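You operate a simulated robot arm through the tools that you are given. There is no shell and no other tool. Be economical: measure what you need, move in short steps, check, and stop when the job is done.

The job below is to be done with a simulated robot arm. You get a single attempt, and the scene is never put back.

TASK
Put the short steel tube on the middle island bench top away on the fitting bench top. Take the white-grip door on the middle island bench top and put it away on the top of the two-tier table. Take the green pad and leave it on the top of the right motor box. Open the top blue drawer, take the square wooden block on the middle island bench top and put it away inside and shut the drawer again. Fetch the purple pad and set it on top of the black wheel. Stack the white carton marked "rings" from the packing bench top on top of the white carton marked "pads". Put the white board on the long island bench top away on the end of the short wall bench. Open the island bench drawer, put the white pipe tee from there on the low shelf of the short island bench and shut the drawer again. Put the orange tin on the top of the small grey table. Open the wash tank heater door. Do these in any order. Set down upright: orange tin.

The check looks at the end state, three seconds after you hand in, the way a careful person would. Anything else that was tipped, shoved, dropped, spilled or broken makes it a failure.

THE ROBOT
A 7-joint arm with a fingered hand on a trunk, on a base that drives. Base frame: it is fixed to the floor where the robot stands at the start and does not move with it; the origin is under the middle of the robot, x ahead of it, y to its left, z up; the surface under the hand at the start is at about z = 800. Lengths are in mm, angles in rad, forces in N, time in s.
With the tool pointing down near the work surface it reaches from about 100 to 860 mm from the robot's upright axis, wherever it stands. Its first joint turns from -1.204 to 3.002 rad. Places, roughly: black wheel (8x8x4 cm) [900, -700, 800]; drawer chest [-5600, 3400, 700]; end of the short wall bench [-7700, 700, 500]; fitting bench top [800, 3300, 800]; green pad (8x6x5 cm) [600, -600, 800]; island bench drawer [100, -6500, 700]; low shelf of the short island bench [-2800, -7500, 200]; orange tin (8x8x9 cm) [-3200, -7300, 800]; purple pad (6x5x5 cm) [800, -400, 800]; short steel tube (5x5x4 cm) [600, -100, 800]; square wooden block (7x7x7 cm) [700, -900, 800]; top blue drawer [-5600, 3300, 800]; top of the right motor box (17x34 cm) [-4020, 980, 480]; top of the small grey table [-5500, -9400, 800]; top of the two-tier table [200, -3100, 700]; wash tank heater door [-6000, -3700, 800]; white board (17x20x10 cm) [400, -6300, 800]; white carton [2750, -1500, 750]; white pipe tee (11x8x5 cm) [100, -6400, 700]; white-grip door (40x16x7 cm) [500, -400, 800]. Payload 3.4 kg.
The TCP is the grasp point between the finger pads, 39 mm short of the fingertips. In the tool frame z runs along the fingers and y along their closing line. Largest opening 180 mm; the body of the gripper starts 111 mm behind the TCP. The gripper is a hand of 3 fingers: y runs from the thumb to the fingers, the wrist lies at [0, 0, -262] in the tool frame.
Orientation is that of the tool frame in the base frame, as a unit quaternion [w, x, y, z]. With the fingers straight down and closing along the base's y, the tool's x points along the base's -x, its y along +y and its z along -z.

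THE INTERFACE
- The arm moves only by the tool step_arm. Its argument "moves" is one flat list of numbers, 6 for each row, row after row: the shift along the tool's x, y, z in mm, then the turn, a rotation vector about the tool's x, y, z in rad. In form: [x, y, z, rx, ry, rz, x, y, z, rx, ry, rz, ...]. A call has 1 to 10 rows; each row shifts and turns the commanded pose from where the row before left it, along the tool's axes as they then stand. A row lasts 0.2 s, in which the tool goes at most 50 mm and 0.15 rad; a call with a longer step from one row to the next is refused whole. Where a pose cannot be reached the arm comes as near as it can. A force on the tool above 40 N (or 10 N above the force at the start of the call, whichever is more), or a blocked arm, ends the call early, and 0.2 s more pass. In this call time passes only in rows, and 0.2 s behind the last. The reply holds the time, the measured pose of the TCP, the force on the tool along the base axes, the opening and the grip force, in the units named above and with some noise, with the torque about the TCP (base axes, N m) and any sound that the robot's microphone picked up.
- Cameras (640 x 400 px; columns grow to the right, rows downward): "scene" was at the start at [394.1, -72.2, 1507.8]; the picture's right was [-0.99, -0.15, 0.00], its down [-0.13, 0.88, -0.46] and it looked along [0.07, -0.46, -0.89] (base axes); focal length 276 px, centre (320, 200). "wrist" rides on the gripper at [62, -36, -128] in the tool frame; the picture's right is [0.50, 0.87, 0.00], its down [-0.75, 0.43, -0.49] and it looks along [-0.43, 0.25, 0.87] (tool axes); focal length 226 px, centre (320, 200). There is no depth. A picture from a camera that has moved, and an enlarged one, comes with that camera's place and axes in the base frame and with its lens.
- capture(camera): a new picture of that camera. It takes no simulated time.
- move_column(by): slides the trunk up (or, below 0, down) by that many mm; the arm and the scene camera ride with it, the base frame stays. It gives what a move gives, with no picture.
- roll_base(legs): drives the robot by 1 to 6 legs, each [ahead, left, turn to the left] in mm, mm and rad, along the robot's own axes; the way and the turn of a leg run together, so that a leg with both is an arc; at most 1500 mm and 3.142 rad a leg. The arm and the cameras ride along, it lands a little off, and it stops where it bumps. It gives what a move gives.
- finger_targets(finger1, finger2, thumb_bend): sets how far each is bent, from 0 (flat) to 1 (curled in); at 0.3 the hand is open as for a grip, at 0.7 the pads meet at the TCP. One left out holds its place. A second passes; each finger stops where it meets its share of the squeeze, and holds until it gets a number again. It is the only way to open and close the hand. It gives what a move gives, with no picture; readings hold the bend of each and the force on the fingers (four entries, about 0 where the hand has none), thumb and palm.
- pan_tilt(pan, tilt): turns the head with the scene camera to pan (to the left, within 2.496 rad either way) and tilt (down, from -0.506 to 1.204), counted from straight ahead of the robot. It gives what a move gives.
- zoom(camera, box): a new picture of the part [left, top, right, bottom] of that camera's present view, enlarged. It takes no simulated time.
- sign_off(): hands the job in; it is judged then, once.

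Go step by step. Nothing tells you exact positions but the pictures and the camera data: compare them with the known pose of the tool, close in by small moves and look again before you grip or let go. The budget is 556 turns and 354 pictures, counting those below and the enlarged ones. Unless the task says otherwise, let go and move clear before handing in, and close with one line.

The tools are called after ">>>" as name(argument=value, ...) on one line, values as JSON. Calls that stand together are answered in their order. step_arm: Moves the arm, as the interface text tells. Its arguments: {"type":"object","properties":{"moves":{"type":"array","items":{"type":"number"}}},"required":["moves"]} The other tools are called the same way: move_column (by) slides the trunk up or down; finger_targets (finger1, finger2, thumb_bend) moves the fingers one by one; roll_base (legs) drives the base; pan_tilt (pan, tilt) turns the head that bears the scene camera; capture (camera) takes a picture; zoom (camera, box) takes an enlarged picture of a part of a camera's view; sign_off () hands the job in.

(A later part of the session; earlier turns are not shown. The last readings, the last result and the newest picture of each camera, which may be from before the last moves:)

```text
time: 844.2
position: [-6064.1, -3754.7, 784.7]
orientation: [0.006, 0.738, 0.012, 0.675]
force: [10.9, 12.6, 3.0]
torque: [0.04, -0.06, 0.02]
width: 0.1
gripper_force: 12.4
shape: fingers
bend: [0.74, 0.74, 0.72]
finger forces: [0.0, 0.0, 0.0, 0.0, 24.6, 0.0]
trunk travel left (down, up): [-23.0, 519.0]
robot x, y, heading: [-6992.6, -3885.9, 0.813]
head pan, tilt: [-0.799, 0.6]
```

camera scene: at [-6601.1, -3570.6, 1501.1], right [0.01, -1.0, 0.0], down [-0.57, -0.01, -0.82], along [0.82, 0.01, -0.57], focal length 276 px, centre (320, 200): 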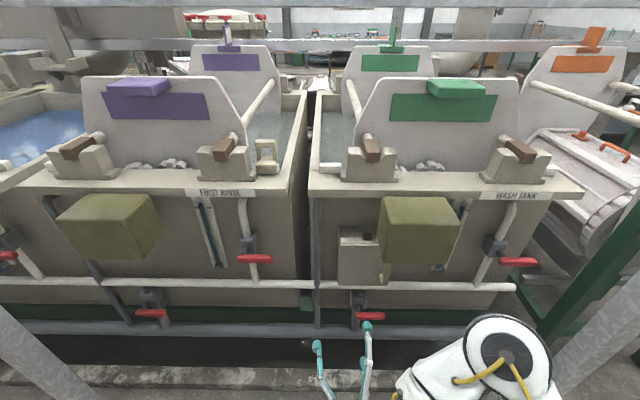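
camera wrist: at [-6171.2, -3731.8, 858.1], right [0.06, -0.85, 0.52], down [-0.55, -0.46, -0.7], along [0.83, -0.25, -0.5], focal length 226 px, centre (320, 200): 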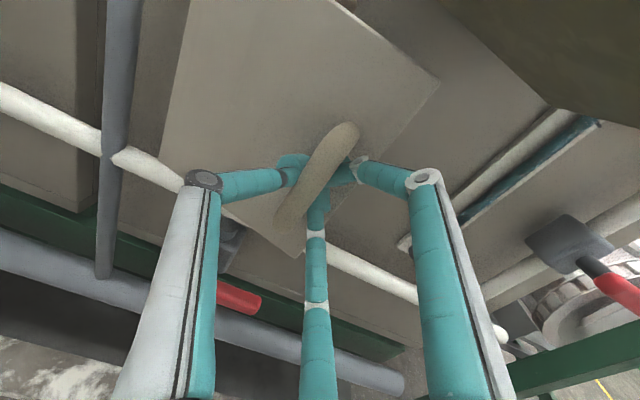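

Easier with more sideways motion. I continue in that ratio.

>>> step_arm(moves=[-1, -8, -8, 0, 0, 0, -1, -8, -8, 0, 0, 0, -1, -8, -8, 0, 0, 0, -1, -8, -8, 0, 0, 0])

>>> zoom(camera="scene", box=[280, 190, 480, 345])

```text
time: 845.2
position: [-6098.5, -3720.9, 784.1]
orientation: [0.004, 0.736, 0.013, 0.676]
force: [28.7, 17.3, 9.0]
torque: [0.18, -0.19, -0.24]
width: 0.2
gripper_force: 16.4
shape: fingers
bend: [0.74, 0.74, 0.71]
finger forces: [0.1, 0.1, 0.1, 0.0, 33.1, 0.0]
trunk travel left (down, up): [-23.0, 519.0]
robot x, y, heading: [-6991.9, -3884.2, 0.813]
head pan, tilt: [-0.799, 0.6]
```

```text
2.58 times, centred on (380, 268) of scene
camera zoom: at [-6598.3, -3569.9, 1500.8], right [0.02, -1.0, 0.0], down [-0.57, -0.01, -0.82], along [0.82, 0.01, -0.57], focal length 713 px, centre (165, 26)
```

zoom: 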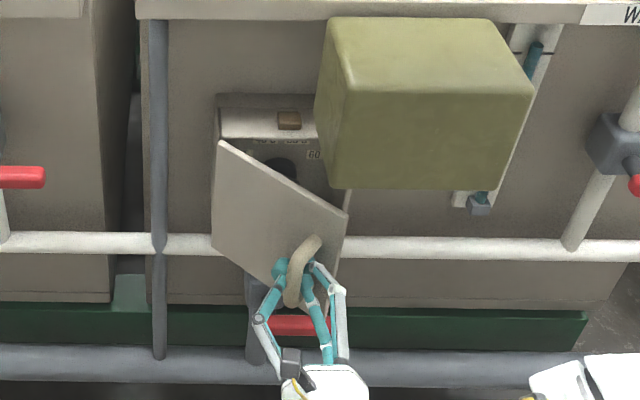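

The door is about 40° open. I continue along the arc while yawing the hand with the door.

>>> step_arm(moves=[-1, -10.5, -10, -0.1, 0, 0, -1, -9.4, -11, -0.1, 0, 0, -1, -8.3, -11.9, -0.1, 0, 0, -1, -7, -12.7, 0, 0, 0])

>>> zoom(camera="scene", box=[280, 190, 480, 345])

```text
time: 845.8
position: [-6114.0, -3701.0, 787.1]
orientation: [0.064, 0.731, -0.043, 0.678]
force: [40.0, 16.6, -13.3]
torque: [-0.17, 0.21, -0.33]
width: 0.2
gripper_force: 19.5
shape: fingers
bend: [0.74, 0.74, 0.67]
finger forces: [0.1, 0.0, 0.0, 0.0, 38.2, 0.0]
trunk travel left (down, up): [-23.0, 519.0]
robot x, y, heading: [-6988.6, -3886.3, 0.814]
head pan, tilt: [-0.799, 0.6]
stopped in row 2: the force on the tool passed its limit at 46 N (the readings are from after the stop); the commanded pose is now the measured one
```

```text
2.58 times, centred on (380, 268) of scene
camera zoom: at [-6587.9, -3567.0, 1496.6], right [0.02, -1.0, 0.0], down [-0.58, -0.01, -0.82], along [0.82, 0.01, -0.58], focal length 713 px, centre (165, 26)
```

zoom: 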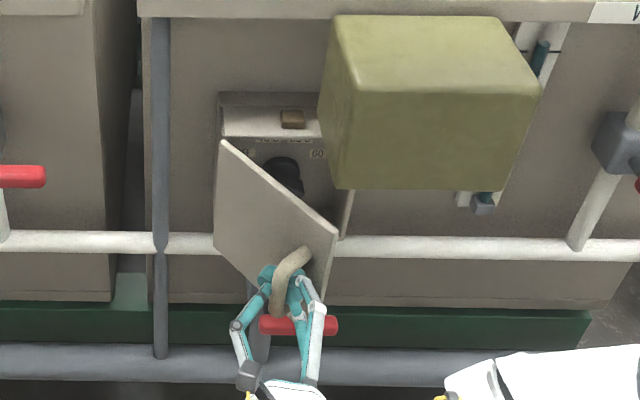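

Most of the force is radial (pulling away from the hinge). I shift toward the hinge and then go on tangentially.

>>> step_arm(moves=[0, -10, 6.5, 0, 0, 0, 0, -6, -8, 0, 0, 0])

>>> step_arm(moves=[0, -7, -6, -0.05, 0, 0, 0, -7, -6, -0.05, 0, 0])

```text
time: 846.4
position: [-6116.0, -3687.2, 787.7]
orientation: [0.067, 0.731, -0.044, 0.678]
force: [30.0, 10.5, -18.3]
torque: [-0.22, 0.29, -0.24]
width: 0.0
gripper_force: 15.9
shape: fingers
bend: [0.74, 0.74, 0.7]
finger forces: [0.1, 0.0, 0.0, 0.0, 31.3, 0.0]
trunk travel left (down, up): [-23.0, 519.0]
robot x, y, heading: [-6995.3, -3881.9, 0.814]
head pan, tilt: [-0.799, 0.6]
```

```text
time: 847.2
position: [-6129.9, -3670.9, 795.5]
orientation: [0.102, 0.724, -0.079, 0.678]
force: [38.9, 8.6, -21.6]
torque: [-0.22, 0.53, -0.09]
width: 5.0
gripper_force: 17.5
shape: fingers
bend: [0.74, 0.73, 0.66]
finger forces: [0.1, 0.0, 0.0, 0.0, 34.8, 0.0]
trunk travel left (down, up): [-23.0, 519.0]
robot x, y, heading: [-6989.8, -3884.1, 0.816]
head pan, tilt: [-0.799, 0.6]
stopped in row 2: the force on the tool passed its limit at 46 N (the readings are from after the stop); the commanded pose is now the measured one
```

>>> step_arm(moves=[-6, -9, 10, 0, 0, 0])

>>> zoom(camera="scene", box=[280, 190, 480, 345])

>>> capture(camera="wrist")

```text
time: 847.6
position: [-6126.6, -3662.2, 794.8]
orientation: [0.101, 0.721, -0.078, 0.681]
force: [15.1, 2.5, -14.1]
torque: [-0.13, 0.33, -0.11]
width: 0.7
gripper_force: 11.6
shape: fingers
bend: [0.74, 0.73, 0.7]
finger forces: [0.1, 0.0, 0.0, 0.0, 23.9, 0.1]
trunk travel left (down, up): [-23.0, 519.0]
robot x, y, heading: [-6991.5, -3881.2, 0.813]
head pan, tilt: [-0.799, 0.6]
```

```text
2.58 times, centred on (380, 268) of scene
camera zoom: at [-6596.1, -3567.4, 1499.6], right [0.02, -1.0, 0.0], down [-0.57, -0.01, -0.82], along [0.82, 0.01, -0.57], focal length 713 px, centre (165, 26)
```

zoom: 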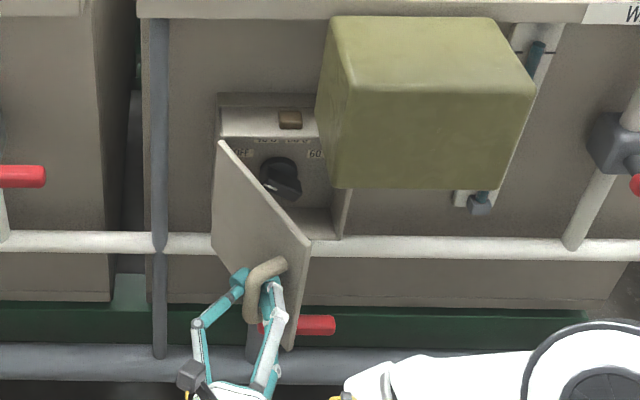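

```text
102 pictures are left
camera wrist: at [-6237.6, -3594.2, 862.8], right [-0.19, -0.83, 0.53], down [-0.63, -0.32, -0.71], along [0.76, -0.47, -0.46], focal length 226 px, centre (320, 200)
```

wrist: 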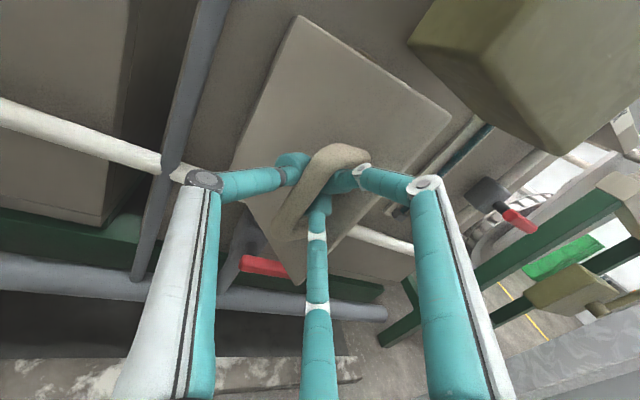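

About 60° open. I continue gently.

>>> step_arm(moves=[-3, -9.5, -6, -0.05, 0, 0, -2, -10, -5, -0.05, 0, 0, 0, -10, -4, -0.05, 0, 0])

>>> step_arm(moves=[-2, -10, -1, -0.05, 0, 0, 0, -10, 0, -0.05, 0, 0, 0, -10, 0, 0, 0, 0])

>>> zoom(camera="scene", box=[280, 190, 480, 345])

```text
time: 848.4
position: [-6129.5, -3634.5, 792.2]
orientation: [0.153, 0.71, -0.132, 0.674]
force: [20.8, 1.2, 3.8]
torque: [0.0, -0.15, -0.03]
width: 0.4
gripper_force: 13.6
shape: fingers
bend: [0.75, 0.73, 0.71]
finger forces: [0.0, 0.0, 0.1, 0.0, 26.7, 0.1]
trunk travel left (down, up): [-23.0, 519.0]
robot x, y, heading: [-6996.1, -3887.8, 0.816]
head pan, tilt: [-0.799, 0.6]
```

```text
time: 849.2
position: [-6118.2, -3605.2, 783.7]
orientation: [0.19, 0.704, -0.161, 0.665]
force: [0.4, -0.4, 1.4]
torque: [-0.02, -0.07, -0.03]
width: 0.0
gripper_force: 0.0
shape: fingers
bend: [0.77, 0.73, 0.74]
finger forces: [0.1, 0.0, 0.0, 0.1, 0.0, 0.1]
trunk travel left (down, up): [-23.0, 519.0]
robot x, y, heading: [-6991.1, -3884.5, 0.815]
head pan, tilt: [-0.799, 0.6]
```

```text
2.58 times, centred on (380, 268) of scene
camera zoom: at [-6601.0, -3568.3, 1500.7], right [0.02, -1.0, 0.0], down [-0.57, -0.01, -0.82], along [0.82, 0.01, -0.57], focal length 713 px, centre (165, 26)
```

zoom: 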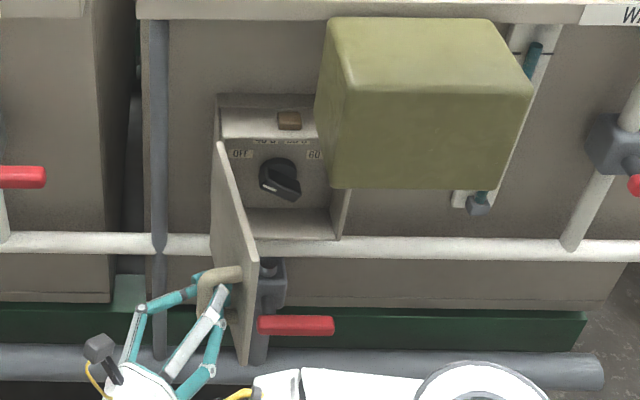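

The door is about 80° open with no load. I push it a bit further, then release and check that it stays.

>>> step_arm(moves=[0, -9, 6, 0, 0, 0, 0, -9, 6, 0, 0, 0])

>>> finger_targets(finger1=0.45, finger2=0.45, thumb_bend=0.45)

>>> zoom(camera="scene", box=[280, 190, 480, 345])

>>> capture(camera="wrist")

```text
time: 849.8
position: [-6104.1, -3590.3, 788.2]
orientation: [0.189, 0.702, -0.161, 0.667]
force: [-16.6, 2.3, -5.2]
torque: [-0.03, 0.02, -0.41]
width: 0.8
gripper_force: 20.9
shape: fingers
bend: [0.8, 0.74, 0.79]
finger forces: [15.6, 14.7, 0.0, 0.1, 11.0, 0.0]
trunk travel left (down, up): [-23.0, 519.0]
robot x, y, heading: [-6997.2, -3884.7, 0.819]
head pan, tilt: [-0.799, 0.6]
```

```text
time: 850.8
position: [-6099.1, -3595.8, 787.3]
orientation: [0.189, 0.702, -0.165, 0.667]
force: [-7.2, 2.5, 0.1]
torque: [0.19, -0.2, 0.06]
width: 70.3
gripper_force: 23.2
shape: fingers
bend: [0.69, 0.53, 0.45]
finger forces: [30.5, 16.4, 0.0, 0.0, 0.0, 0.0]
trunk travel left (down, up): [-23.0, 519.0]
robot x, y, heading: [-6991.0, -3882.0, 0.82]
head pan, tilt: [-0.799, 0.6]
```

```text
2.58 times, centred on (380, 268) of scene
camera zoom: at [-6602.8, -3567.7, 1501.6], right [0.02, -1.0, 0.0], down [-0.57, -0.01, -0.82], along [0.82, 0.01, -0.57], focal length 713 px, centre (165, 26)
```

zoom: 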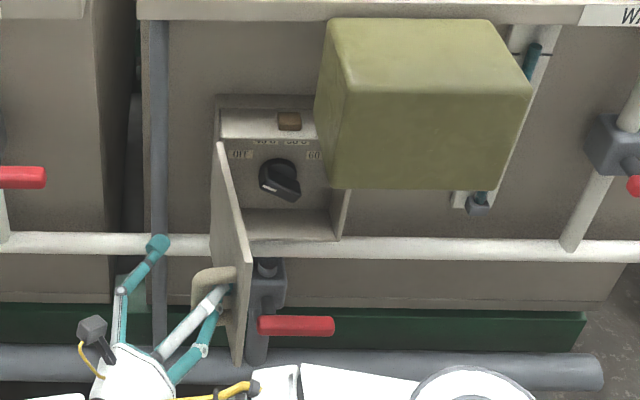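

```text
99 pictures are left
camera wrist: at [-6190.5, -3501.3, 853.1], right [-0.39, -0.75, 0.54], down [-0.68, -0.16, -0.71], along [0.62, -0.65, -0.45], focal length 226 px, centre (320, 200)
```

wrist: 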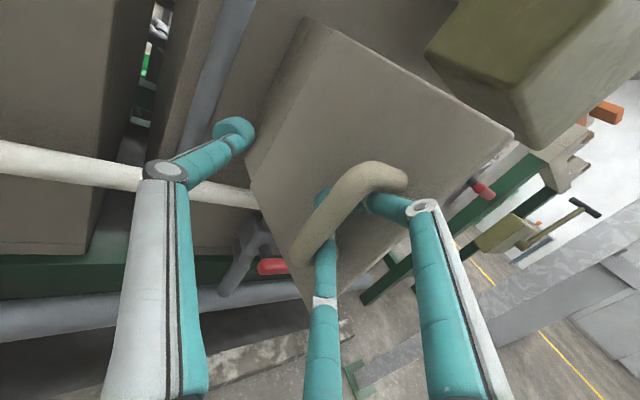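

Two fingers are still inside the handle loop. I relax them and rotate the hand back parallel to the door, then slide out.

>>> finger_targets(finger1=0.7, finger2=0.7, thumb_bend=0.35)

>>> step_arm(moves=[0, 0, 0, 0.1, 0, 0, 0, 0, 0, 0.1, 0, 0])

>>> capture(camera="wrist")

>>> zoom(camera="scene", box=[280, 190, 480, 345])

```text
time: 851.8
position: [-6099.3, -3594.7, 785.5]
orientation: [0.189, 0.704, -0.163, 0.665]
force: [-13.7, 1.8, -13.3]
torque: [0.22, -0.44, -0.3]
width: 83.6
gripper_force: 10.1
shape: fingers
bend: [0.71, 0.71, 0.35]
finger forces: [19.2, 2.0, 0.1, 0.0, 0.0, 0.1]
trunk travel left (down, up): [-23.0, 519.0]
robot x, y, heading: [-6990.1, -3885.2, 0.816]
head pan, tilt: [-0.799, 0.6]
```

```text
time: 852.4
position: [-6100.1, -3595.7, 786.1]
orientation: [0.117, 0.719, -0.095, 0.678]
force: [-18.1, 1.6, -13.5]
torque: [0.24, -0.49, -0.37]
width: 82.9
gripper_force: 13.1
shape: fingers
bend: [0.71, 0.71, 0.35]
finger forces: [22.5, 4.4, 0.0, 0.1, 0.0, 0.1]
trunk travel left (down, up): [-23.0, 519.0]
robot x, y, heading: [-6995.2, -3884.0, 0.816]
head pan, tilt: [-0.799, 0.6]
```

```text
98 pictures are left
camera wrist: at [-6207.3, -3521.4, 853.5], right [-0.23, -0.82, 0.53], down [-0.64, -0.28, -0.71], along [0.73, -0.5, -0.46], focal length 226 px, centre (320, 200)
```

wrist: 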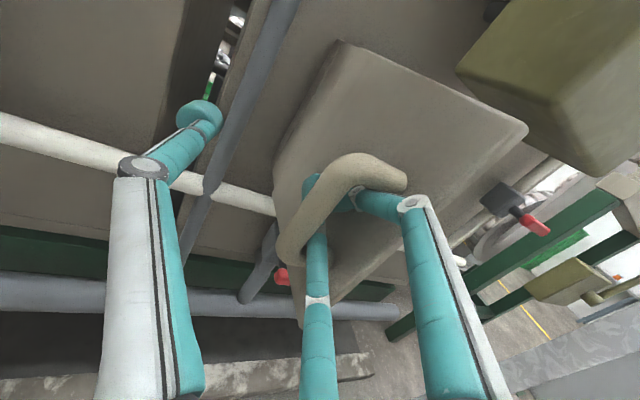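

```text
2.58 times, centred on (380, 268) of scene
camera zoom: at [-6601.5, -3566.8, 1500.9], right [0.02, -1.0, 0.0], down [-0.57, -0.01, -0.82], along [0.82, 0.01, -0.57], focal length 713 px, centre (165, 26)
```

zoom: 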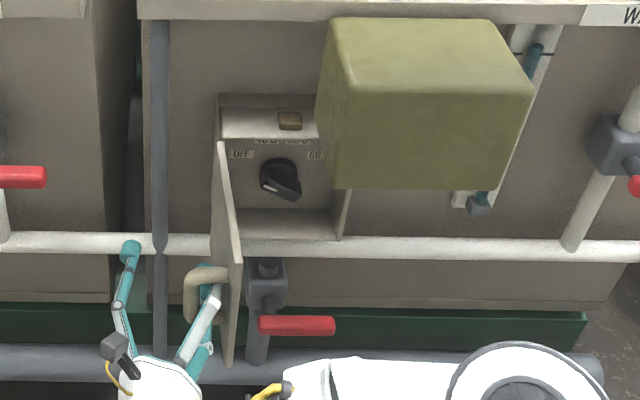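

>>> finger_targets(finger1=0.6, finger2=0.6)

>>> step_arm(moves=[0, 0, -10, 0.08, 0, 0, 0, 0, -10, 0.08, 0, 0])

>>> capture(camera="wrist")

>>> zoom(camera="scene", box=[280, 190, 480, 345])

```text
time: 853.4
position: [-6097.2, -3596.0, 786.8]
orientation: [0.117, 0.718, -0.096, 0.679]
force: [-3.9, 0.6, -6.0]
torque: [0.35, -0.21, -0.13]
width: 91.3
gripper_force: 15.2
shape: fingers
bend: [0.65, 0.66, 0.35]
finger forces: [18.5, 11.3, 0.1, 0.0, 0.0, 0.0]
trunk travel left (down, up): [-23.0, 519.0]
robot x, y, heading: [-6994.0, -3883.8, 0.816]
head pan, tilt: [-0.799, 0.6]
```

```text
time: 854.0
position: [-6121.0, -3589.0, 787.0]
orientation: [0.06, 0.726, -0.041, 0.684]
force: [-8.8, 0.6, -8.9]
torque: [0.21, -0.13, -0.19]
width: 81.2
gripper_force: 9.2
shape: fingers
bend: [0.66, 0.62, 0.35]
finger forces: [15.0, 4.1, 0.0, 0.0, 0.0, 0.0]
trunk travel left (down, up): [-23.0, 519.0]
robot x, y, heading: [-6993.8, -3882.9, 0.814]
head pan, tilt: [-0.799, 0.6]
```

```text
96 pictures are left
camera wrist: at [-6237.7, -3534.3, 855.4], right [-0.09, -0.85, 0.53], down [-0.59, -0.38, -0.71], along [0.8, -0.38, -0.47], focal length 226 px, centre (320, 200)
```

wrist: 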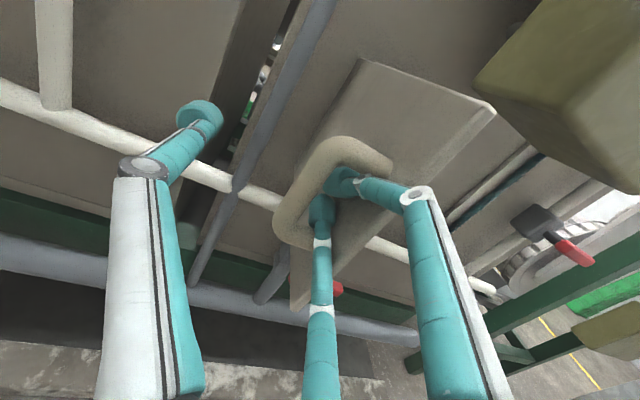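

```text
2.58 times, centred on (380, 268) of scene
camera zoom: at [-6600.4, -3568.4, 1501.0], right [0.02, -1.0, 0.0], down [-0.57, -0.01, -0.82], along [0.82, 0.01, -0.57], focal length 713 px, centre (165, 26)
```

zoom: 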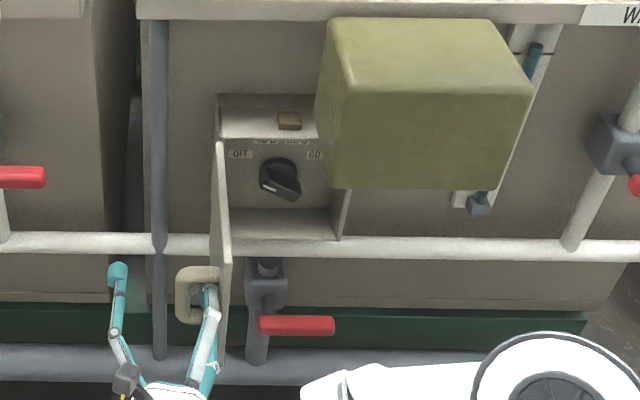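

Fingers are free inside the loop. I slide out along the door.

>>> step_arm(moves=[0, 2, -18, 0, 0, 0, 0, 2, -20, 0, 0, 0, 0, 2, -20, 0, 0, 0, 0, 2, -20, 0, 0, 0])

>>> zoom(camera="scene", box=[280, 190, 480, 345])

```text
time: 855.0
position: [-6197.6, -3587.3, 791.6]
orientation: [0.059, 0.725, -0.042, 0.685]
force: [0.1, 0.0, 0.1]
torque: [-0.02, 0.05, -0.04]
width: 86.4
gripper_force: 0.0
shape: fingers
bend: [0.6, 0.6, 0.35]
finger forces: [0.1, 0.1, 0.1, 0.1, 0.0, 0.0]
trunk travel left (down, up): [-23.0, 519.0]
robot x, y, heading: [-6989.0, -3883.9, 0.817]
head pan, tilt: [-0.799, 0.6]
```

```text
2.58 times, centred on (380, 268) of scene
camera zoom: at [-6601.4, -3569.8, 1501.7], right [0.02, -1.0, 0.0], down [-0.57, -0.01, -0.82], along [0.82, 0.01, -0.57], focal length 713 px, centre (165, 26)
```

zoom: 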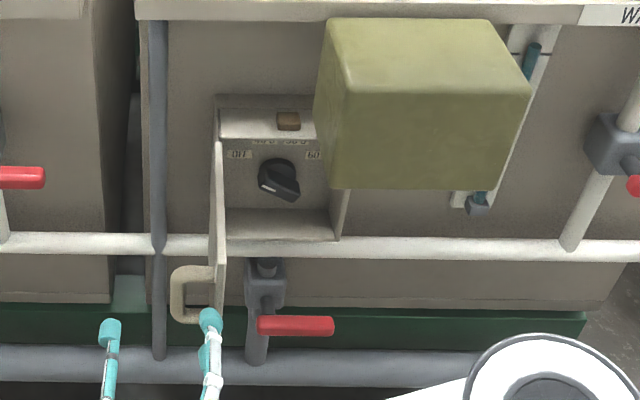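

The door stays open. I back the base off, return the tool to pointing down, and re-check the door.

>>> roll_base(legs=[[-137, 146, 0]])

>>> step_arm(moves=[0, 0, 0, 0, -0.143, 0, 0, 0, 0, 0, -0.143, 0, 0, 0, 0, 0, -0.143, 0, 0, 0, 0, 0, -0.143, 0, 0, 0, 0, 0, -0.143, 0, 0, 0, 0, 0, -0.143, 0, 0, 0, 0, 0, -0.143, 0, 0, 0, 0, 0, -0.143, 0, 0, 0, 0, 0, -0.143, 0, 0, 0, 0, 0, -0.143, 0])

>>> move_column(by=150)

>>> capture(camera="scene")

```text
time: 856.6
position: [-6394.4, -3589.4, 789.6]
orientation: [0.058, 0.726, -0.042, 0.684]
force: [-0.1, -0.4, 0.4]
torque: [-0.01, 0.02, 0.07]
width: 86.8
gripper_force: 0.2
shape: fingers
bend: [0.6, 0.6, 0.35]
finger forces: [0.1, 0.0, 0.0, 0.1, 0.1, 0.1]
trunk travel left (down, up): [-23.0, 519.0]
robot x, y, heading: [-7193.7, -3885.2, 0.817]
head pan, tilt: [-0.799, 0.6]
```

```text
time: 858.8
position: [-6400.2, -3590.2, 795.8]
orientation: [0.016, 0.997, -0.07, 0.042]
force: [-0.2, -0.6, -0.4]
torque: [0.03, -0.02, -0.02]
width: 87.1
gripper_force: 0.0
shape: fingers
bend: [0.6, 0.6, 0.35]
finger forces: [0.0, 0.1, 0.1, 0.0, 0.0, 0.0]
trunk travel left (down, up): [-23.0, 519.0]
robot x, y, heading: [-7192.5, -3882.9, 0.813]
head pan, tilt: [-0.799, 0.6]
```

```text
time: 860.5
position: [-6400.8, -3590.4, 944.9]
orientation: [0.016, 0.996, -0.07, 0.044]
force: [-0.6, -0.4, -0.4]
torque: [-0.04, -0.02, -0.02]
width: 87.0
gripper_force: 0.0
shape: fingers
bend: [0.6, 0.6, 0.35]
finger forces: [0.0, 0.0, 0.0, 0.0, 0.0, 0.0]
trunk travel left (down, up): [-173.0, 369.0]
robot x, y, heading: [-7189.9, -3884.6, 0.817]
head pan, tilt: [-0.799, 0.6]
```

```text
93 pictures are left
camera scene: at [-6972.0, -3754.7, 1711.7], right [0.02, -1.0, 0.0], down [-0.57, -0.01, -0.82], along [0.82, 0.02, -0.57], focal length 276 px, centre (320, 200)
```

scene: 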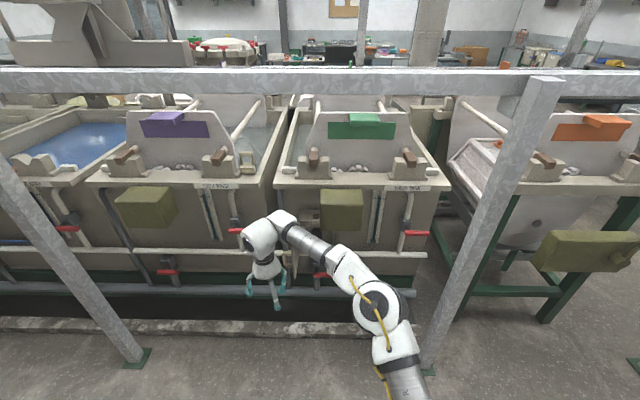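

>>> roll_base(legs=[[-300, -300, 0]])

>>> zoom(camera="scene", box=[100, 170, 340, 320])

```text
time: 863.1
position: [-6396.6, -4004.3, 949.1]
orientation: [0.017, 0.997, -0.066, 0.048]
force: [-1.3, 0.2, 0.3]
torque: [-0.05, -0.03, 0.01]
width: 86.8
gripper_force: 0.1
shape: fingers
bend: [0.6, 0.6, 0.35]
finger forces: [0.0, 0.0, 0.0, 0.1, 0.0, 0.0]
trunk travel left (down, up): [-173.0, 369.0]
robot x, y, heading: [-7183.2, -4305.7, 0.828]
head pan, tilt: [-0.799, 0.6]
```

```text
2.67 times, centred on (220, 245) of scene
camera zoom: at [-6968.9, -4171.8, 1712.5], right [0.02, -1.0, 0.0], down [-0.57, -0.02, -0.82], along [0.82, 0.02, -0.57], focal length 737 px, centre (587, 80)
```

zoom: 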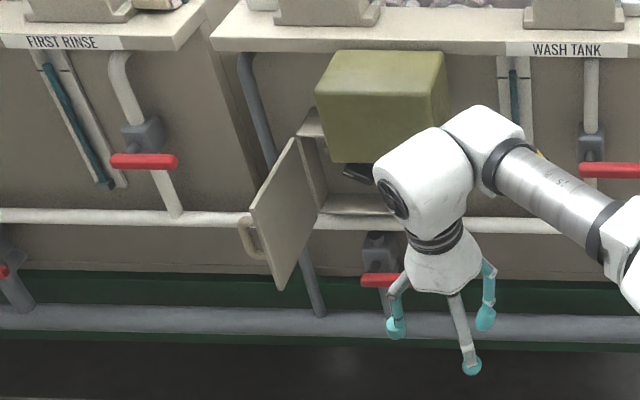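

The heater door is clearly open. Now back to the island drawer. I retract the arm first to pass the kiosks.

>>> step_arm(moves=[-25, 35.5, -5, 0, 0, 0, -25, 35.5, -5, 0, 0, 0, -25, 35.5, -5, 0, 0, 0, -25, 35.5, -5, 0, 0, 0, -25, 35.5, -5, 0, 0, 0, -25, 35.5, -5, 0, 0, 0, -25, 35.5, -5, 0, 0, 0, -25, 35.5, -5, 0, 0, 0, -25, 35.5, 0, 0, 0, 0])

>>> roll_base(legs=[[-950, -880, 0], [-950, -880, 0]])

```text
time: 865.1
position: [-6664.4, -4294.7, 975.5]
orientation: [0.015, 0.997, -0.066, 0.048]
force: [-1.4, 0.6, 0.1]
torque: [0.03, 0.01, 0.01]
width: 86.9
gripper_force: 0.1
shape: fingers
bend: [0.6, 0.6, 0.35]
finger forces: [0.0, 0.0, 0.1, 0.1, 0.0, 0.1]
trunk travel left (down, up): [-173.0, 369.0]
robot x, y, heading: [-7186.5, -4306.7, 0.82]
head pan, tilt: [-0.799, 0.6]
```

```text
time: 877.7
position: [-6668.6, -6886.5, 975.9]
orientation: [0.016, 0.996, -0.071, 0.048]
force: [0.2, -0.5, -0.2]
torque: [0.0, 0.03, -0.02]
width: 86.6
gripper_force: 0.1
shape: fingers
bend: [0.6, 0.6, 0.35]
finger forces: [0.1, 0.0, 0.0, 0.0, 0.0, 0.0]
trunk travel left (down, up): [-173.0, 369.0]
robot x, y, heading: [-7189.3, -6900.0, 0.818]
head pan, tilt: [-0.799, 0.6]
```

>>> roll_base(legs=[[-1022, -957, 0], [918, -1126, 0], [680, -1282, 0], [991, -1058, 0], [947, -894, 0]])

```text
time: 911.1
position: [-1148.5, -8672.5, 977.8]
orientation: [0.019, 0.997, -0.053, 0.052]
force: [0.6, 0.1, -0.2]
torque: [0.06, -0.02, -0.03]
width: 87.1
gripper_force: 0.1
shape: fingers
bend: [0.6, 0.6, 0.35]
finger forces: [0.1, 0.1, 0.0, 0.0, 0.0, 0.0]
trunk travel left (down, up): [-173.0, 369.0]
robot x, y, heading: [-1660.1, -8708.4, 0.849]
head pan, tilt: [-0.799, 0.6]
```

>>> roll_base(legs=[[967, 718, 0], [1097, 506, 0], [0, 0, -0.055]])

>>> move_column(by=-100)

>>> finger_targets(finger1=0.74, finger2=0.74, thumb_bend=0.74)

>>> capture(camera="scene")

```text
time: 923.4
position: [-717.8, -6329.8, 981.2]
orientation: [0.02, 0.996, -0.073, 0.054]
force: [0.3, -0.2, 0.3]
torque: [0.02, -0.02, 0.02]
width: 87.0
gripper_force: 0.0
shape: fingers
bend: [0.6, 0.6, 0.35]
finger forces: [0.1, 0.1, 0.0, 0.0, 0.0, 0.0]
trunk travel left (down, up): [-173.0, 369.0]
robot x, y, heading: [-1223.9, -6344.0, 0.812]
head pan, tilt: [-0.799, 0.6]
```

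```text
time: 924.7
position: [-722.1, -6329.1, 883.4]
orientation: [0.02, 0.996, -0.073, 0.056]
force: [-0.1, -1.2, 0.0]
torque: [-0.01, 0.0, -0.04]
width: 87.1
gripper_force: 0.0
shape: fingers
bend: [0.6, 0.6, 0.35]
finger forces: [0.0, 0.1, 0.0, 0.0, 0.0, 0.1]
trunk travel left (down, up): [-73.0, 469.0]
robot x, y, heading: [-1226.1, -6347.4, 0.809]
head pan, tilt: [-0.799, 0.6]
```

```text
time: 925.7
position: [-720.6, -6329.0, 882.2]
orientation: [0.02, 0.996, -0.071, 0.056]
force: [1.0, 0.9, 0.1]
torque: [-0.01, 0.0, 0.02]
width: 0.0
gripper_force: 0.0
shape: fingers
bend: [0.73, 0.73, 0.7]
finger forces: [0.0, 0.0, 0.1, 0.0, 0.0, 0.1]
trunk travel left (down, up): [-73.0, 469.0]
robot x, y, heading: [-1224.7, -6343.9, 0.81]
head pan, tilt: [-0.799, 0.6]
```

```text
91 pictures are left
camera scene: at [-892.1, -6098.2, 1579.8], right [0.01, -1.0, 0.0], down [-0.57, -0.01, -0.82], along [0.82, 0.01, -0.57], focal length 276 px, centre (320, 200)
```

scene: 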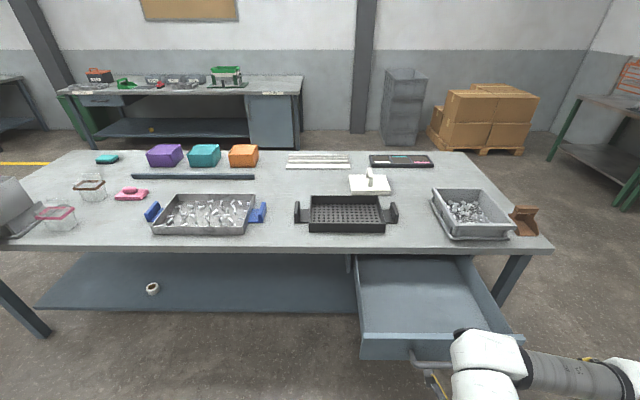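

The drawer is still open. I move the fist in front of its face and pitch it forward, left of the handle.

>>> step_arm(moves=[37.4, -7.4, 19, 0, 0, 0, 37.4, -7.4, 19, 0, 0, 0, 37.4, -7.4, 19, 0, 0, 0, 37.4, -7.4, 19, 0, 0, 0, 30, -7.4, 19, 0, 0, 0, 0, 0, 0, -0.019, 0.131, 0, 0, 0, 0, -0.019, 0.131, 0, 0, 0, 0, -0.019, 0.131, 0, 0, 0, 0, -0.019, 0.131, 0])

>>> step_arm(moves=[0, 0, 0, -0.019, 0.131, 0, 0, 0, 0, -0.019, 0.131, 0, 0, 0, 0, -0.019, 0.131, 0])

```text
time: 927.7
position: [-529.4, -6321.5, 809.0]
orientation: [0.076, 0.945, -0.067, 0.31]
force: [0.8, -0.7, 0.2]
torque: [-0.01, 0.01, -0.01]
width: 0.2
gripper_force: 0.2
shape: fingers
bend: [0.73, 0.73, 0.7]
finger forces: [0.1, 0.1, 0.1, 0.1, 0.0, 0.1]
trunk travel left (down, up): [-73.0, 469.0]
robot x, y, heading: [-1224.0, -6345.1, 0.811]
head pan, tilt: [-0.799, 0.6]
```

```text
time: 928.5
position: [-528.8, -6321.4, 807.0]
orientation: [0.114, 0.864, -0.059, 0.486]
force: [1.1, -0.6, -0.3]
torque: [0.02, 0.0, 0.0]
width: 0.1
gripper_force: 0.0
shape: fingers
bend: [0.73, 0.73, 0.7]
finger forces: [0.0, 0.0, 0.0, 0.1, 0.1, 0.0]
trunk travel left (down, up): [-73.0, 469.0]
robot x, y, heading: [-1222.2, -6342.4, 0.809]
head pan, tilt: [-0.799, 0.6]
```

>>> step_arm(moves=[-40.5, -6.6, 24, 0, 0, 0, -40.5, -6.6, 24, 0, 0, 0, 20.8, -8.5, 33, 0, 0, 0, 20.8, -8.5, 33, 0, 0, 0, 20.8, -8.5, 33, 0, 0, 0])

>>> capture(camera="scene")

```text
time: 929.7
position: [-407.5, -6322.5, 713.0]
orientation: [0.114, 0.864, -0.06, 0.486]
force: [0.6, -0.1, -0.3]
torque: [0.04, -0.02, -0.01]
width: 0.1
gripper_force: 0.1
shape: fingers
bend: [0.73, 0.73, 0.71]
finger forces: [0.0, 0.1, 0.0, 0.1, 0.0, 0.1]
trunk travel left (down, up): [-73.0, 469.0]
robot x, y, heading: [-1227.9, -6345.4, 0.806]
head pan, tilt: [-0.799, 0.6]
```

```text
90 pictures are left
camera scene: at [-890.0, -6097.2, 1579.2], right [0.01, -1.0, 0.0], down [-0.57, -0.01, -0.82], along [0.82, 0.01, -0.57], focal length 276 px, centre (320, 200)
```

scene: 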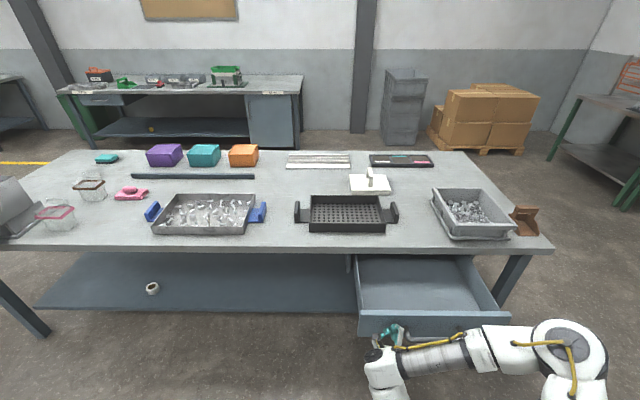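

Pushing works. I continue closing.

>>> step_arm(moves=[20.8, -8.5, 33, 0, 0, 0, 20.8, -8.5, 33, 0, 0, 0, 20.8, -8.5, 33, 0, 0, 0, 20.8, -8.5, 33, 0, 0, 0, 20.8, -8.5, 33, 0, 0, 0])

>>> step_arm(moves=[15, -6, 24, 0, 0, 0, 10, -4, 16, 0, 0, 0, 8, -3, 12, 0, 0, 0])

>>> capture(camera="scene")

```text
time: 930.9
position: [-208.6, -6322.8, 710.9]
orientation: [0.114, 0.865, -0.059, 0.485]
force: [0.2, -0.7, 0.3]
torque: [-0.01, -0.03, 0.0]
width: 0.0
gripper_force: 0.0
shape: fingers
bend: [0.73, 0.73, 0.71]
finger forces: [0.1, 0.0, 0.1, 0.1, 0.0, 0.0]
trunk travel left (down, up): [-73.0, 469.0]
robot x, y, heading: [-1224.3, -6340.5, 0.809]
head pan, tilt: [-0.799, 0.6]
```

```text
time: 931.7
position: [-145.3, -6320.8, 713.8]
orientation: [0.114, 0.865, -0.059, 0.485]
force: [-0.3, 0.5, 0.3]
torque: [-0.01, 0.02, 0.0]
width: 0.2
gripper_force: 0.1
shape: fingers
bend: [0.73, 0.73, 0.71]
finger forces: [0.0, 0.0, 0.1, 0.1, 0.1, 0.0]
trunk travel left (down, up): [-73.0, 469.0]
robot x, y, heading: [-1222.9, -6345.7, 0.812]
head pan, tilt: [-0.799, 0.6]
```

```text
89 pictures are left
camera scene: at [-888.8, -6096.2, 1578.8], right [0.01, -1.0, 0.0], down [-0.57, -0.01, -0.82], along [0.82, 0.01, -0.57], focal length 276 px, centre (320, 200)
```

scene: 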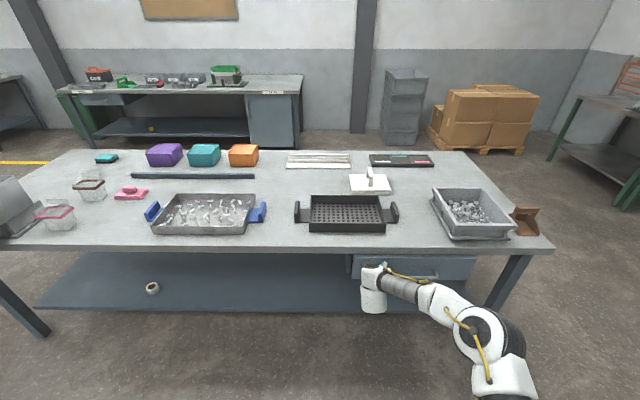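

>>> step_arm(moves=[5, -2, 8, 0, 0, 0, 5, -2, 8, 0, 0, 0])

>>> step_arm(moves=[5, -2, 8, 0, 0, 0, 5, -2, 8, 0, 0, 0])

>>> zoom(camera="scene", box=[320, 235, 520, 335])

```text
time: 932.3
position: [-126.5, -6322.2, 712.1]
orientation: [0.114, 0.864, -0.06, 0.486]
force: [-0.7, -0.4, -0.4]
torque: [0.0, 0.0, -0.03]
width: 0.2
gripper_force: 0.0
shape: fingers
bend: [0.73, 0.73, 0.71]
finger forces: [0.1, 0.1, 0.1, 0.1, 0.0, 0.1]
trunk travel left (down, up): [-73.0, 469.0]
robot x, y, heading: [-1224.0, -6341.7, 0.807]
head pan, tilt: [-0.799, 0.6]
```

```text
time: 932.9
position: [-107.1, -6322.5, 712.6]
orientation: [0.114, 0.865, -0.059, 0.486]
force: [-0.7, 0.2, -0.4]
torque: [-0.03, 0.02, 0.0]
width: 0.0
gripper_force: 0.1
shape: fingers
bend: [0.73, 0.73, 0.71]
finger forces: [0.0, 0.0, 0.0, 0.1, 0.0, 0.1]
trunk travel left (down, up): [-73.0, 469.0]
robot x, y, heading: [-1225.1, -6343.2, 0.808]
head pan, tilt: [-0.799, 0.6]
```

```text
3.20 times, centred on (420, 285) of scene
camera zoom: at [-888.8, -6096.2, 1578.8], right [0.01, -1.0, 0.0], down [-0.57, -0.01, -0.82], along [0.82, 0.01, -0.57], focal length 884 px, centre (0, -72)
```

zoom: 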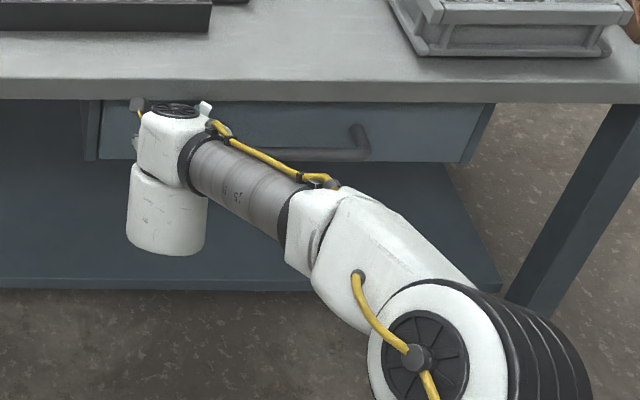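

>>> step_arm(moves=[5, -2, 8, 0, 0, 0, 5, -2, 8, 0, 0, 0])

>>> step_arm(moves=[5, -2, 8, 0, 0, 0])

```text
time: 933.5
position: [-101.1, -6316.9, 714.0]
orientation: [0.112, 0.866, -0.06, 0.483]
force: [-16.5, 3.6, -0.7]
torque: [-0.01, -0.26, -0.14]
width: 0.1
gripper_force: 12.2
shape: fingers
bend: [0.73, 0.72, 0.72]
finger forces: [8.3, 0.0, 0.0, 0.0, 16.7, 0.1]
trunk travel left (down, up): [-73.0, 469.0]
robot x, y, heading: [-1223.1, -6339.5, 0.808]
head pan, tilt: [-0.799, 0.6]
stopped in row 2: the force on the tool passed its limit at 43 N (the readings are from after the stop); the commanded pose is now the measured one
```

```text
time: 933.8
position: [-101.1, -6315.4, 714.7]
orientation: [0.11, 0.868, -0.06, 0.48]
force: [-14.7, 1.6, -2.1]
torque: [0.01, -0.17, -0.13]
width: 0.1
gripper_force: 11.6
shape: fingers
bend: [0.73, 0.72, 0.72]
finger forces: [6.3, 0.0, 0.0, 0.0, 16.8, 0.1]
trunk travel left (down, up): [-73.0, 469.0]
robot x, y, heading: [-1223.9, -6341.2, 0.809]
head pan, tilt: [-0.799, 0.6]
stopped in row 1: the force on the tool passed its limit at 45 N (the readings are from after the stop); the commanded pose is now the measured one
```

Firm stop: drawer shut. I retreat and return the tool down.

>>> step_arm(moves=[-20.8, 8.5, -33, 0, 0, 0, -20.8, 8.5, -33, 0, 0, 0, -20.8, 8.5, -33, 0, 0, 0, -20.8, 8.5, -33, 0, 0, 0, -20.8, 8.5, -33, 0, 0, 0, -20.8, 8.5, -33, 0, 0, 0, -20.8, 8.5, -33, 0, 0, 0, -20.8, 8.5, -33, 0, 0, 0, -20.8, 8.5, -33, 0, 0, 0])

>>> step_arm(moves=[0, 0, -10, 0.019, -0.131, 0, 0, 0, -10, 0.019, -0.131, 0, 0, 0, -10, 0.019, -0.131, 0, 0, 0, -10, 0.019, -0.131, 0, 0, 0, -10, 0.019, -0.131, 0, 0, 0, -10, 0.019, -0.131, 0, 0, 0, -10, 0.019, -0.131, 0, 0, 0, -45, 0, 0, 0, 0, 0, -45, 0, 0, 0, 0, 0, -45, 0, 0, 0])

>>> move_column(by=60)

>>> capture(camera="scene")

```text
time: 935.8
position: [-459.9, -6316.0, 720.6]
orientation: [0.109, 0.867, -0.06, 0.483]
force: [0.1, 0.4, -0.3]
torque: [-0.02, 0.0, -0.01]
width: 0.0
gripper_force: 0.1
shape: fingers
bend: [0.73, 0.72, 0.71]
finger forces: [0.0, 0.0, 0.0, 0.0, 0.0, 0.0]
trunk travel left (down, up): [-73.0, 469.0]
robot x, y, heading: [-1222.2, -6344.7, 0.811]
head pan, tilt: [-0.799, 0.6]
```

```text
time: 938.0
position: [-512.3, -6301.2, 909.1]
orientation: [0.017, 0.996, -0.072, 0.052]
force: [-0.1, 0.7, 0.0]
torque: [0.03, 0.0, 0.03]
width: 0.0
gripper_force: 0.0
shape: fingers
bend: [0.73, 0.72, 0.71]
finger forces: [0.0, 0.0, 0.1, 0.0, 0.0, 0.1]
trunk travel left (down, up): [-73.0, 469.0]
robot x, y, heading: [-1223.1, -6344.8, 0.809]
head pan, tilt: [-0.799, 0.6]
```

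```text
time: 939.0
position: [-510.9, -6299.2, 965.2]
orientation: [0.016, 0.996, -0.071, 0.05]
force: [-0.5, 0.5, -0.2]
torque: [-0.02, 0.01, 0.02]
width: 0.1
gripper_force: 0.0
shape: fingers
bend: [0.73, 0.72, 0.71]
finger forces: [0.0, 0.0, 0.0, 0.1, 0.1, 0.0]
trunk travel left (down, up): [-133.0, 409.0]
robot x, y, heading: [-1226.1, -6344.0, 0.811]
head pan, tilt: [-0.799, 0.6]
```

```text
87 pictures are left
camera scene: at [-961.4, -6170.0, 1662.3], right [0.01, -1.0, 0.0], down [-0.57, -0.01, -0.82], along [0.82, 0.01, -0.57], focal length 276 px, centre (320, 200)
```

scene: 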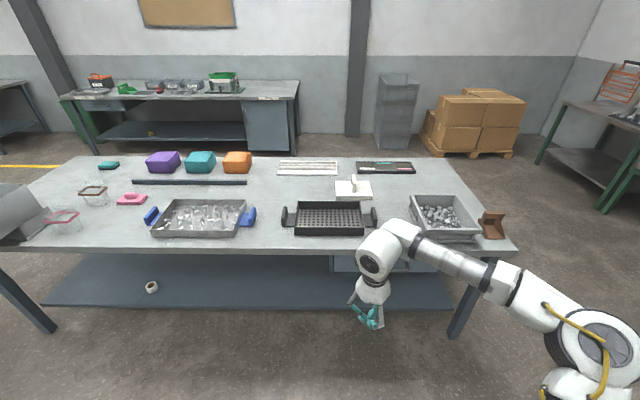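

The drawer is shut. Now the white board; I zoom on it.

>>> zoom(camera="scene", box=[310, 165, 400, 221])

```text
7.11 times, centred on (355, 193) of scene
camera zoom: at [-961.4, -6170.0, 1662.3], right [0.01, -1.0, 0.0], down [-0.57, -0.01, -0.82], along [0.82, 0.01, -0.57], focal length 1965 px, centre (71, 250)
```

zoom: 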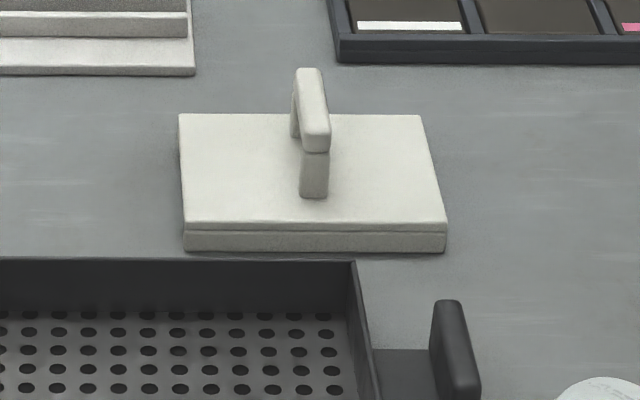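

The board has a D-handle bar running along x. I drive to the bench edge with the hand above it.

>>> roll_base(legs=[[544, -587, 0]])

>>> finger_targets(finger1=0.45, finger2=0.45, thumb_bend=0.45)

>>> capture(camera="wrist")

```text
time: 943.4
position: [294.8, -6293.4, 968.8]
orientation: [0.018, 0.996, -0.067, 0.052]
force: [0.3, -0.2, 0.1]
torque: [-0.06, 0.02, -0.05]
width: 0.0
gripper_force: 0.1
shape: fingers
bend: [0.73, 0.72, 0.71]
finger forces: [0.0, 0.1, 0.1, 0.0, 0.1, 0.0]
trunk travel left (down, up): [-133.0, 409.0]
robot x, y, heading: [-414.0, -6341.9, 0.82]
head pan, tilt: [-0.799, 0.6]
```

```text
time: 944.4
position: [292.0, -6293.4, 971.6]
orientation: [0.016, 0.996, -0.067, 0.053]
force: [0.4, 1.2, 0.3]
torque: [0.01, -0.01, 0.01]
width: 92.1
gripper_force: 0.0
shape: fingers
bend: [0.45, 0.45, 0.45]
finger forces: [0.1, 0.0, 0.0, 0.0, 0.0, 0.1]
trunk travel left (down, up): [-133.0, 409.0]
robot x, y, heading: [-412.8, -6338.3, 0.822]
head pan, tilt: [-0.799, 0.6]
```

```text
85 pictures are left
camera wrist: at [344.9, -6260.2, 1103.9], right [0.37, -0.92, 0.08], down [-0.85, -0.31, 0.42], along [-0.36, -0.22, -0.91], focal length 226 px, centre (320, 200)
```

wrist: 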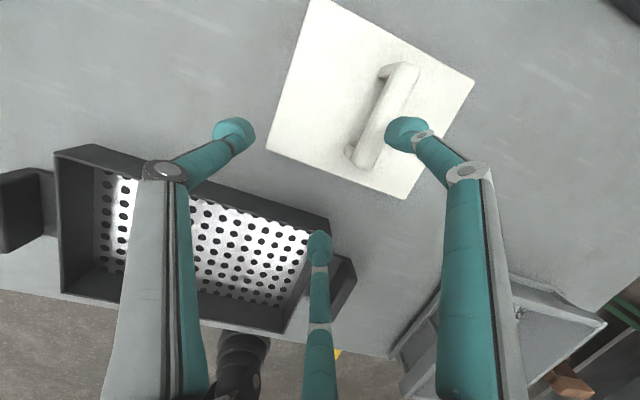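

>>> step_arm(moves=[35, 17.4, 0, 0.025, -0.108, 0, 35, 17.4, 0, 0, 0, -0.136, 0, 0, 35, 0, 0, 0, 0, 0, 25, 0, 0, 0])

>>> capture(camera="wrist")

```text
time: 945.4
position: [356.9, -6336.1, 915.0]
orientation: [0.002, 1.0, 0.001, 0.001]
force: [-0.3, 0.5, -1.0]
torque: [-0.04, -0.02, -0.01]
width: 92.6
gripper_force: 0.1
shape: fingers
bend: [0.45, 0.45, 0.45]
finger forces: [0.0, 0.1, 0.0, 0.1, 0.0, 0.1]
trunk travel left (down, up): [-133.0, 409.0]
robot x, y, heading: [-416.7, -6342.0, 0.82]
head pan, tilt: [-0.799, 0.6]
```

```text
84 pictures are left
camera wrist: at [418.9, -6299.9, 1042.6], right [0.5, -0.86, 0.0], down [-0.75, -0.44, 0.49], along [-0.42, -0.25, -0.87], focal length 226 px, centre (320, 200)
```

wrist: 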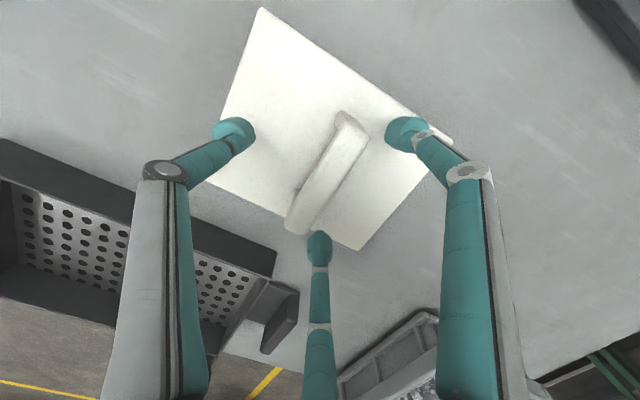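

>>> step_arm(moves=[5, 1, 30, 0, 0, 0, 0, 0, 15, 0, 0, 0])

>>> finger_targets(finger1=0.75, finger2=0.75, thumb_bend=0.75)

>>> capture(camera="wrist")

```text
time: 946.0
position: [362.2, -6335.4, 875.8]
orientation: [-0.002, 1.0, 0.001, 0.006]
force: [3.7, 0.3, 21.3]
torque: [-0.66, 1.05, 0.1]
width: 92.9
gripper_force: 10.8
shape: fingers
bend: [0.45, 0.49, 0.45]
finger forces: [0.1, 21.5, 0.0, 0.1, 0.1, 0.0]
trunk travel left (down, up): [-133.0, 409.0]
robot x, y, heading: [-414.1, -6341.7, 0.817]
head pan, tilt: [-0.799, 0.6]
```

```text
time: 947.0
position: [362.4, -6337.7, 870.0]
orientation: [0.0, 1.0, 0.002, 0.001]
force: [0.3, -0.7, 0.1]
torque: [0.03, -0.02, -0.01]
width: 0.5
gripper_force: 0.0
shape: fingers
bend: [0.72, 0.75, 0.71]
finger forces: [0.1, 0.0, 0.0, 0.0, 0.1, 0.0]
trunk travel left (down, up): [-133.0, 409.0]
robot x, y, heading: [-419.2, -6341.8, 0.819]
head pan, tilt: [-0.799, 0.6]
```

```text
83 pictures are left
camera wrist: at [424.5, -6301.0, 996.7], right [0.5, -0.87, 0.0], down [-0.75, -0.43, 0.49], along [-0.43, -0.25, -0.87], focal length 226 px, centre (320, 200)
```

wrist: 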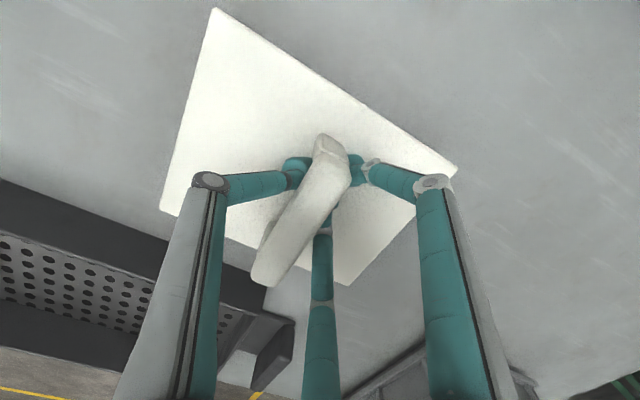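

>>> step_arm(moves=[0, 0, -10, 0, 0, 0, 0, 0, -20, 0, 0, 0, 0, 0, -30, 0, 0, 0])

>>> capture(camera="wrist")

>>> capture(camera="scene")

```text
time: 947.8
position: [361.4, -6336.8, 931.2]
orientation: [0.001, 1.0, 0.001, 0.001]
force: [-0.2, -1.1, -2.6]
torque: [-0.02, -0.03, 0.0]
width: 0.4
gripper_force: 0.0
shape: fingers
bend: [0.72, 0.75, 0.71]
finger forces: [0.1, 0.0, 0.0, 0.0, 0.0, 0.0]
trunk travel left (down, up): [-133.0, 409.0]
robot x, y, heading: [-415.1, -6342.0, 0.818]
head pan, tilt: [-0.799, 0.6]
```

```text
82 pictures are left
camera wrist: at [422.9, -6300.3, 1058.8], right [0.5, -0.87, 0.0], down [-0.75, -0.44, 0.49], along [-0.42, -0.25, -0.87], focal length 226 px, centre (320, 200)
```

wrist: 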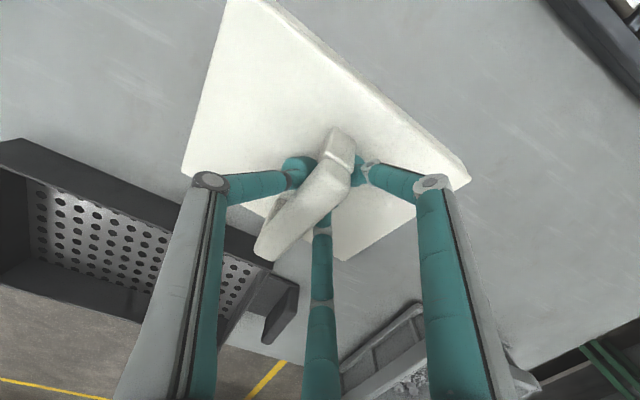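

```text
81 pictures are left
camera scene: at [-153.9, -6169.5, 1662.8], right [0.02, -1.0, 0.0], down [-0.57, -0.01, -0.82], along [0.82, 0.02, -0.57], focal length 276 px, centre (320, 200)
```

scene: 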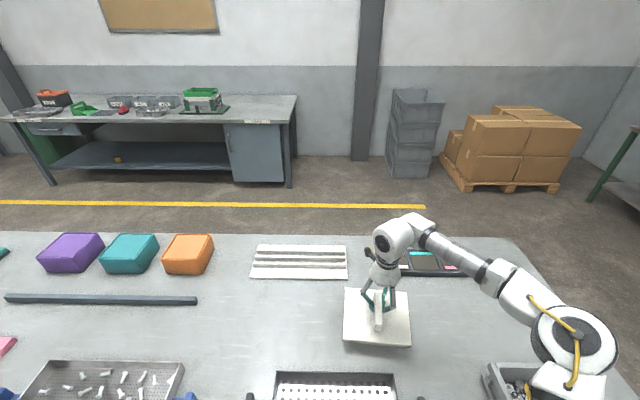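

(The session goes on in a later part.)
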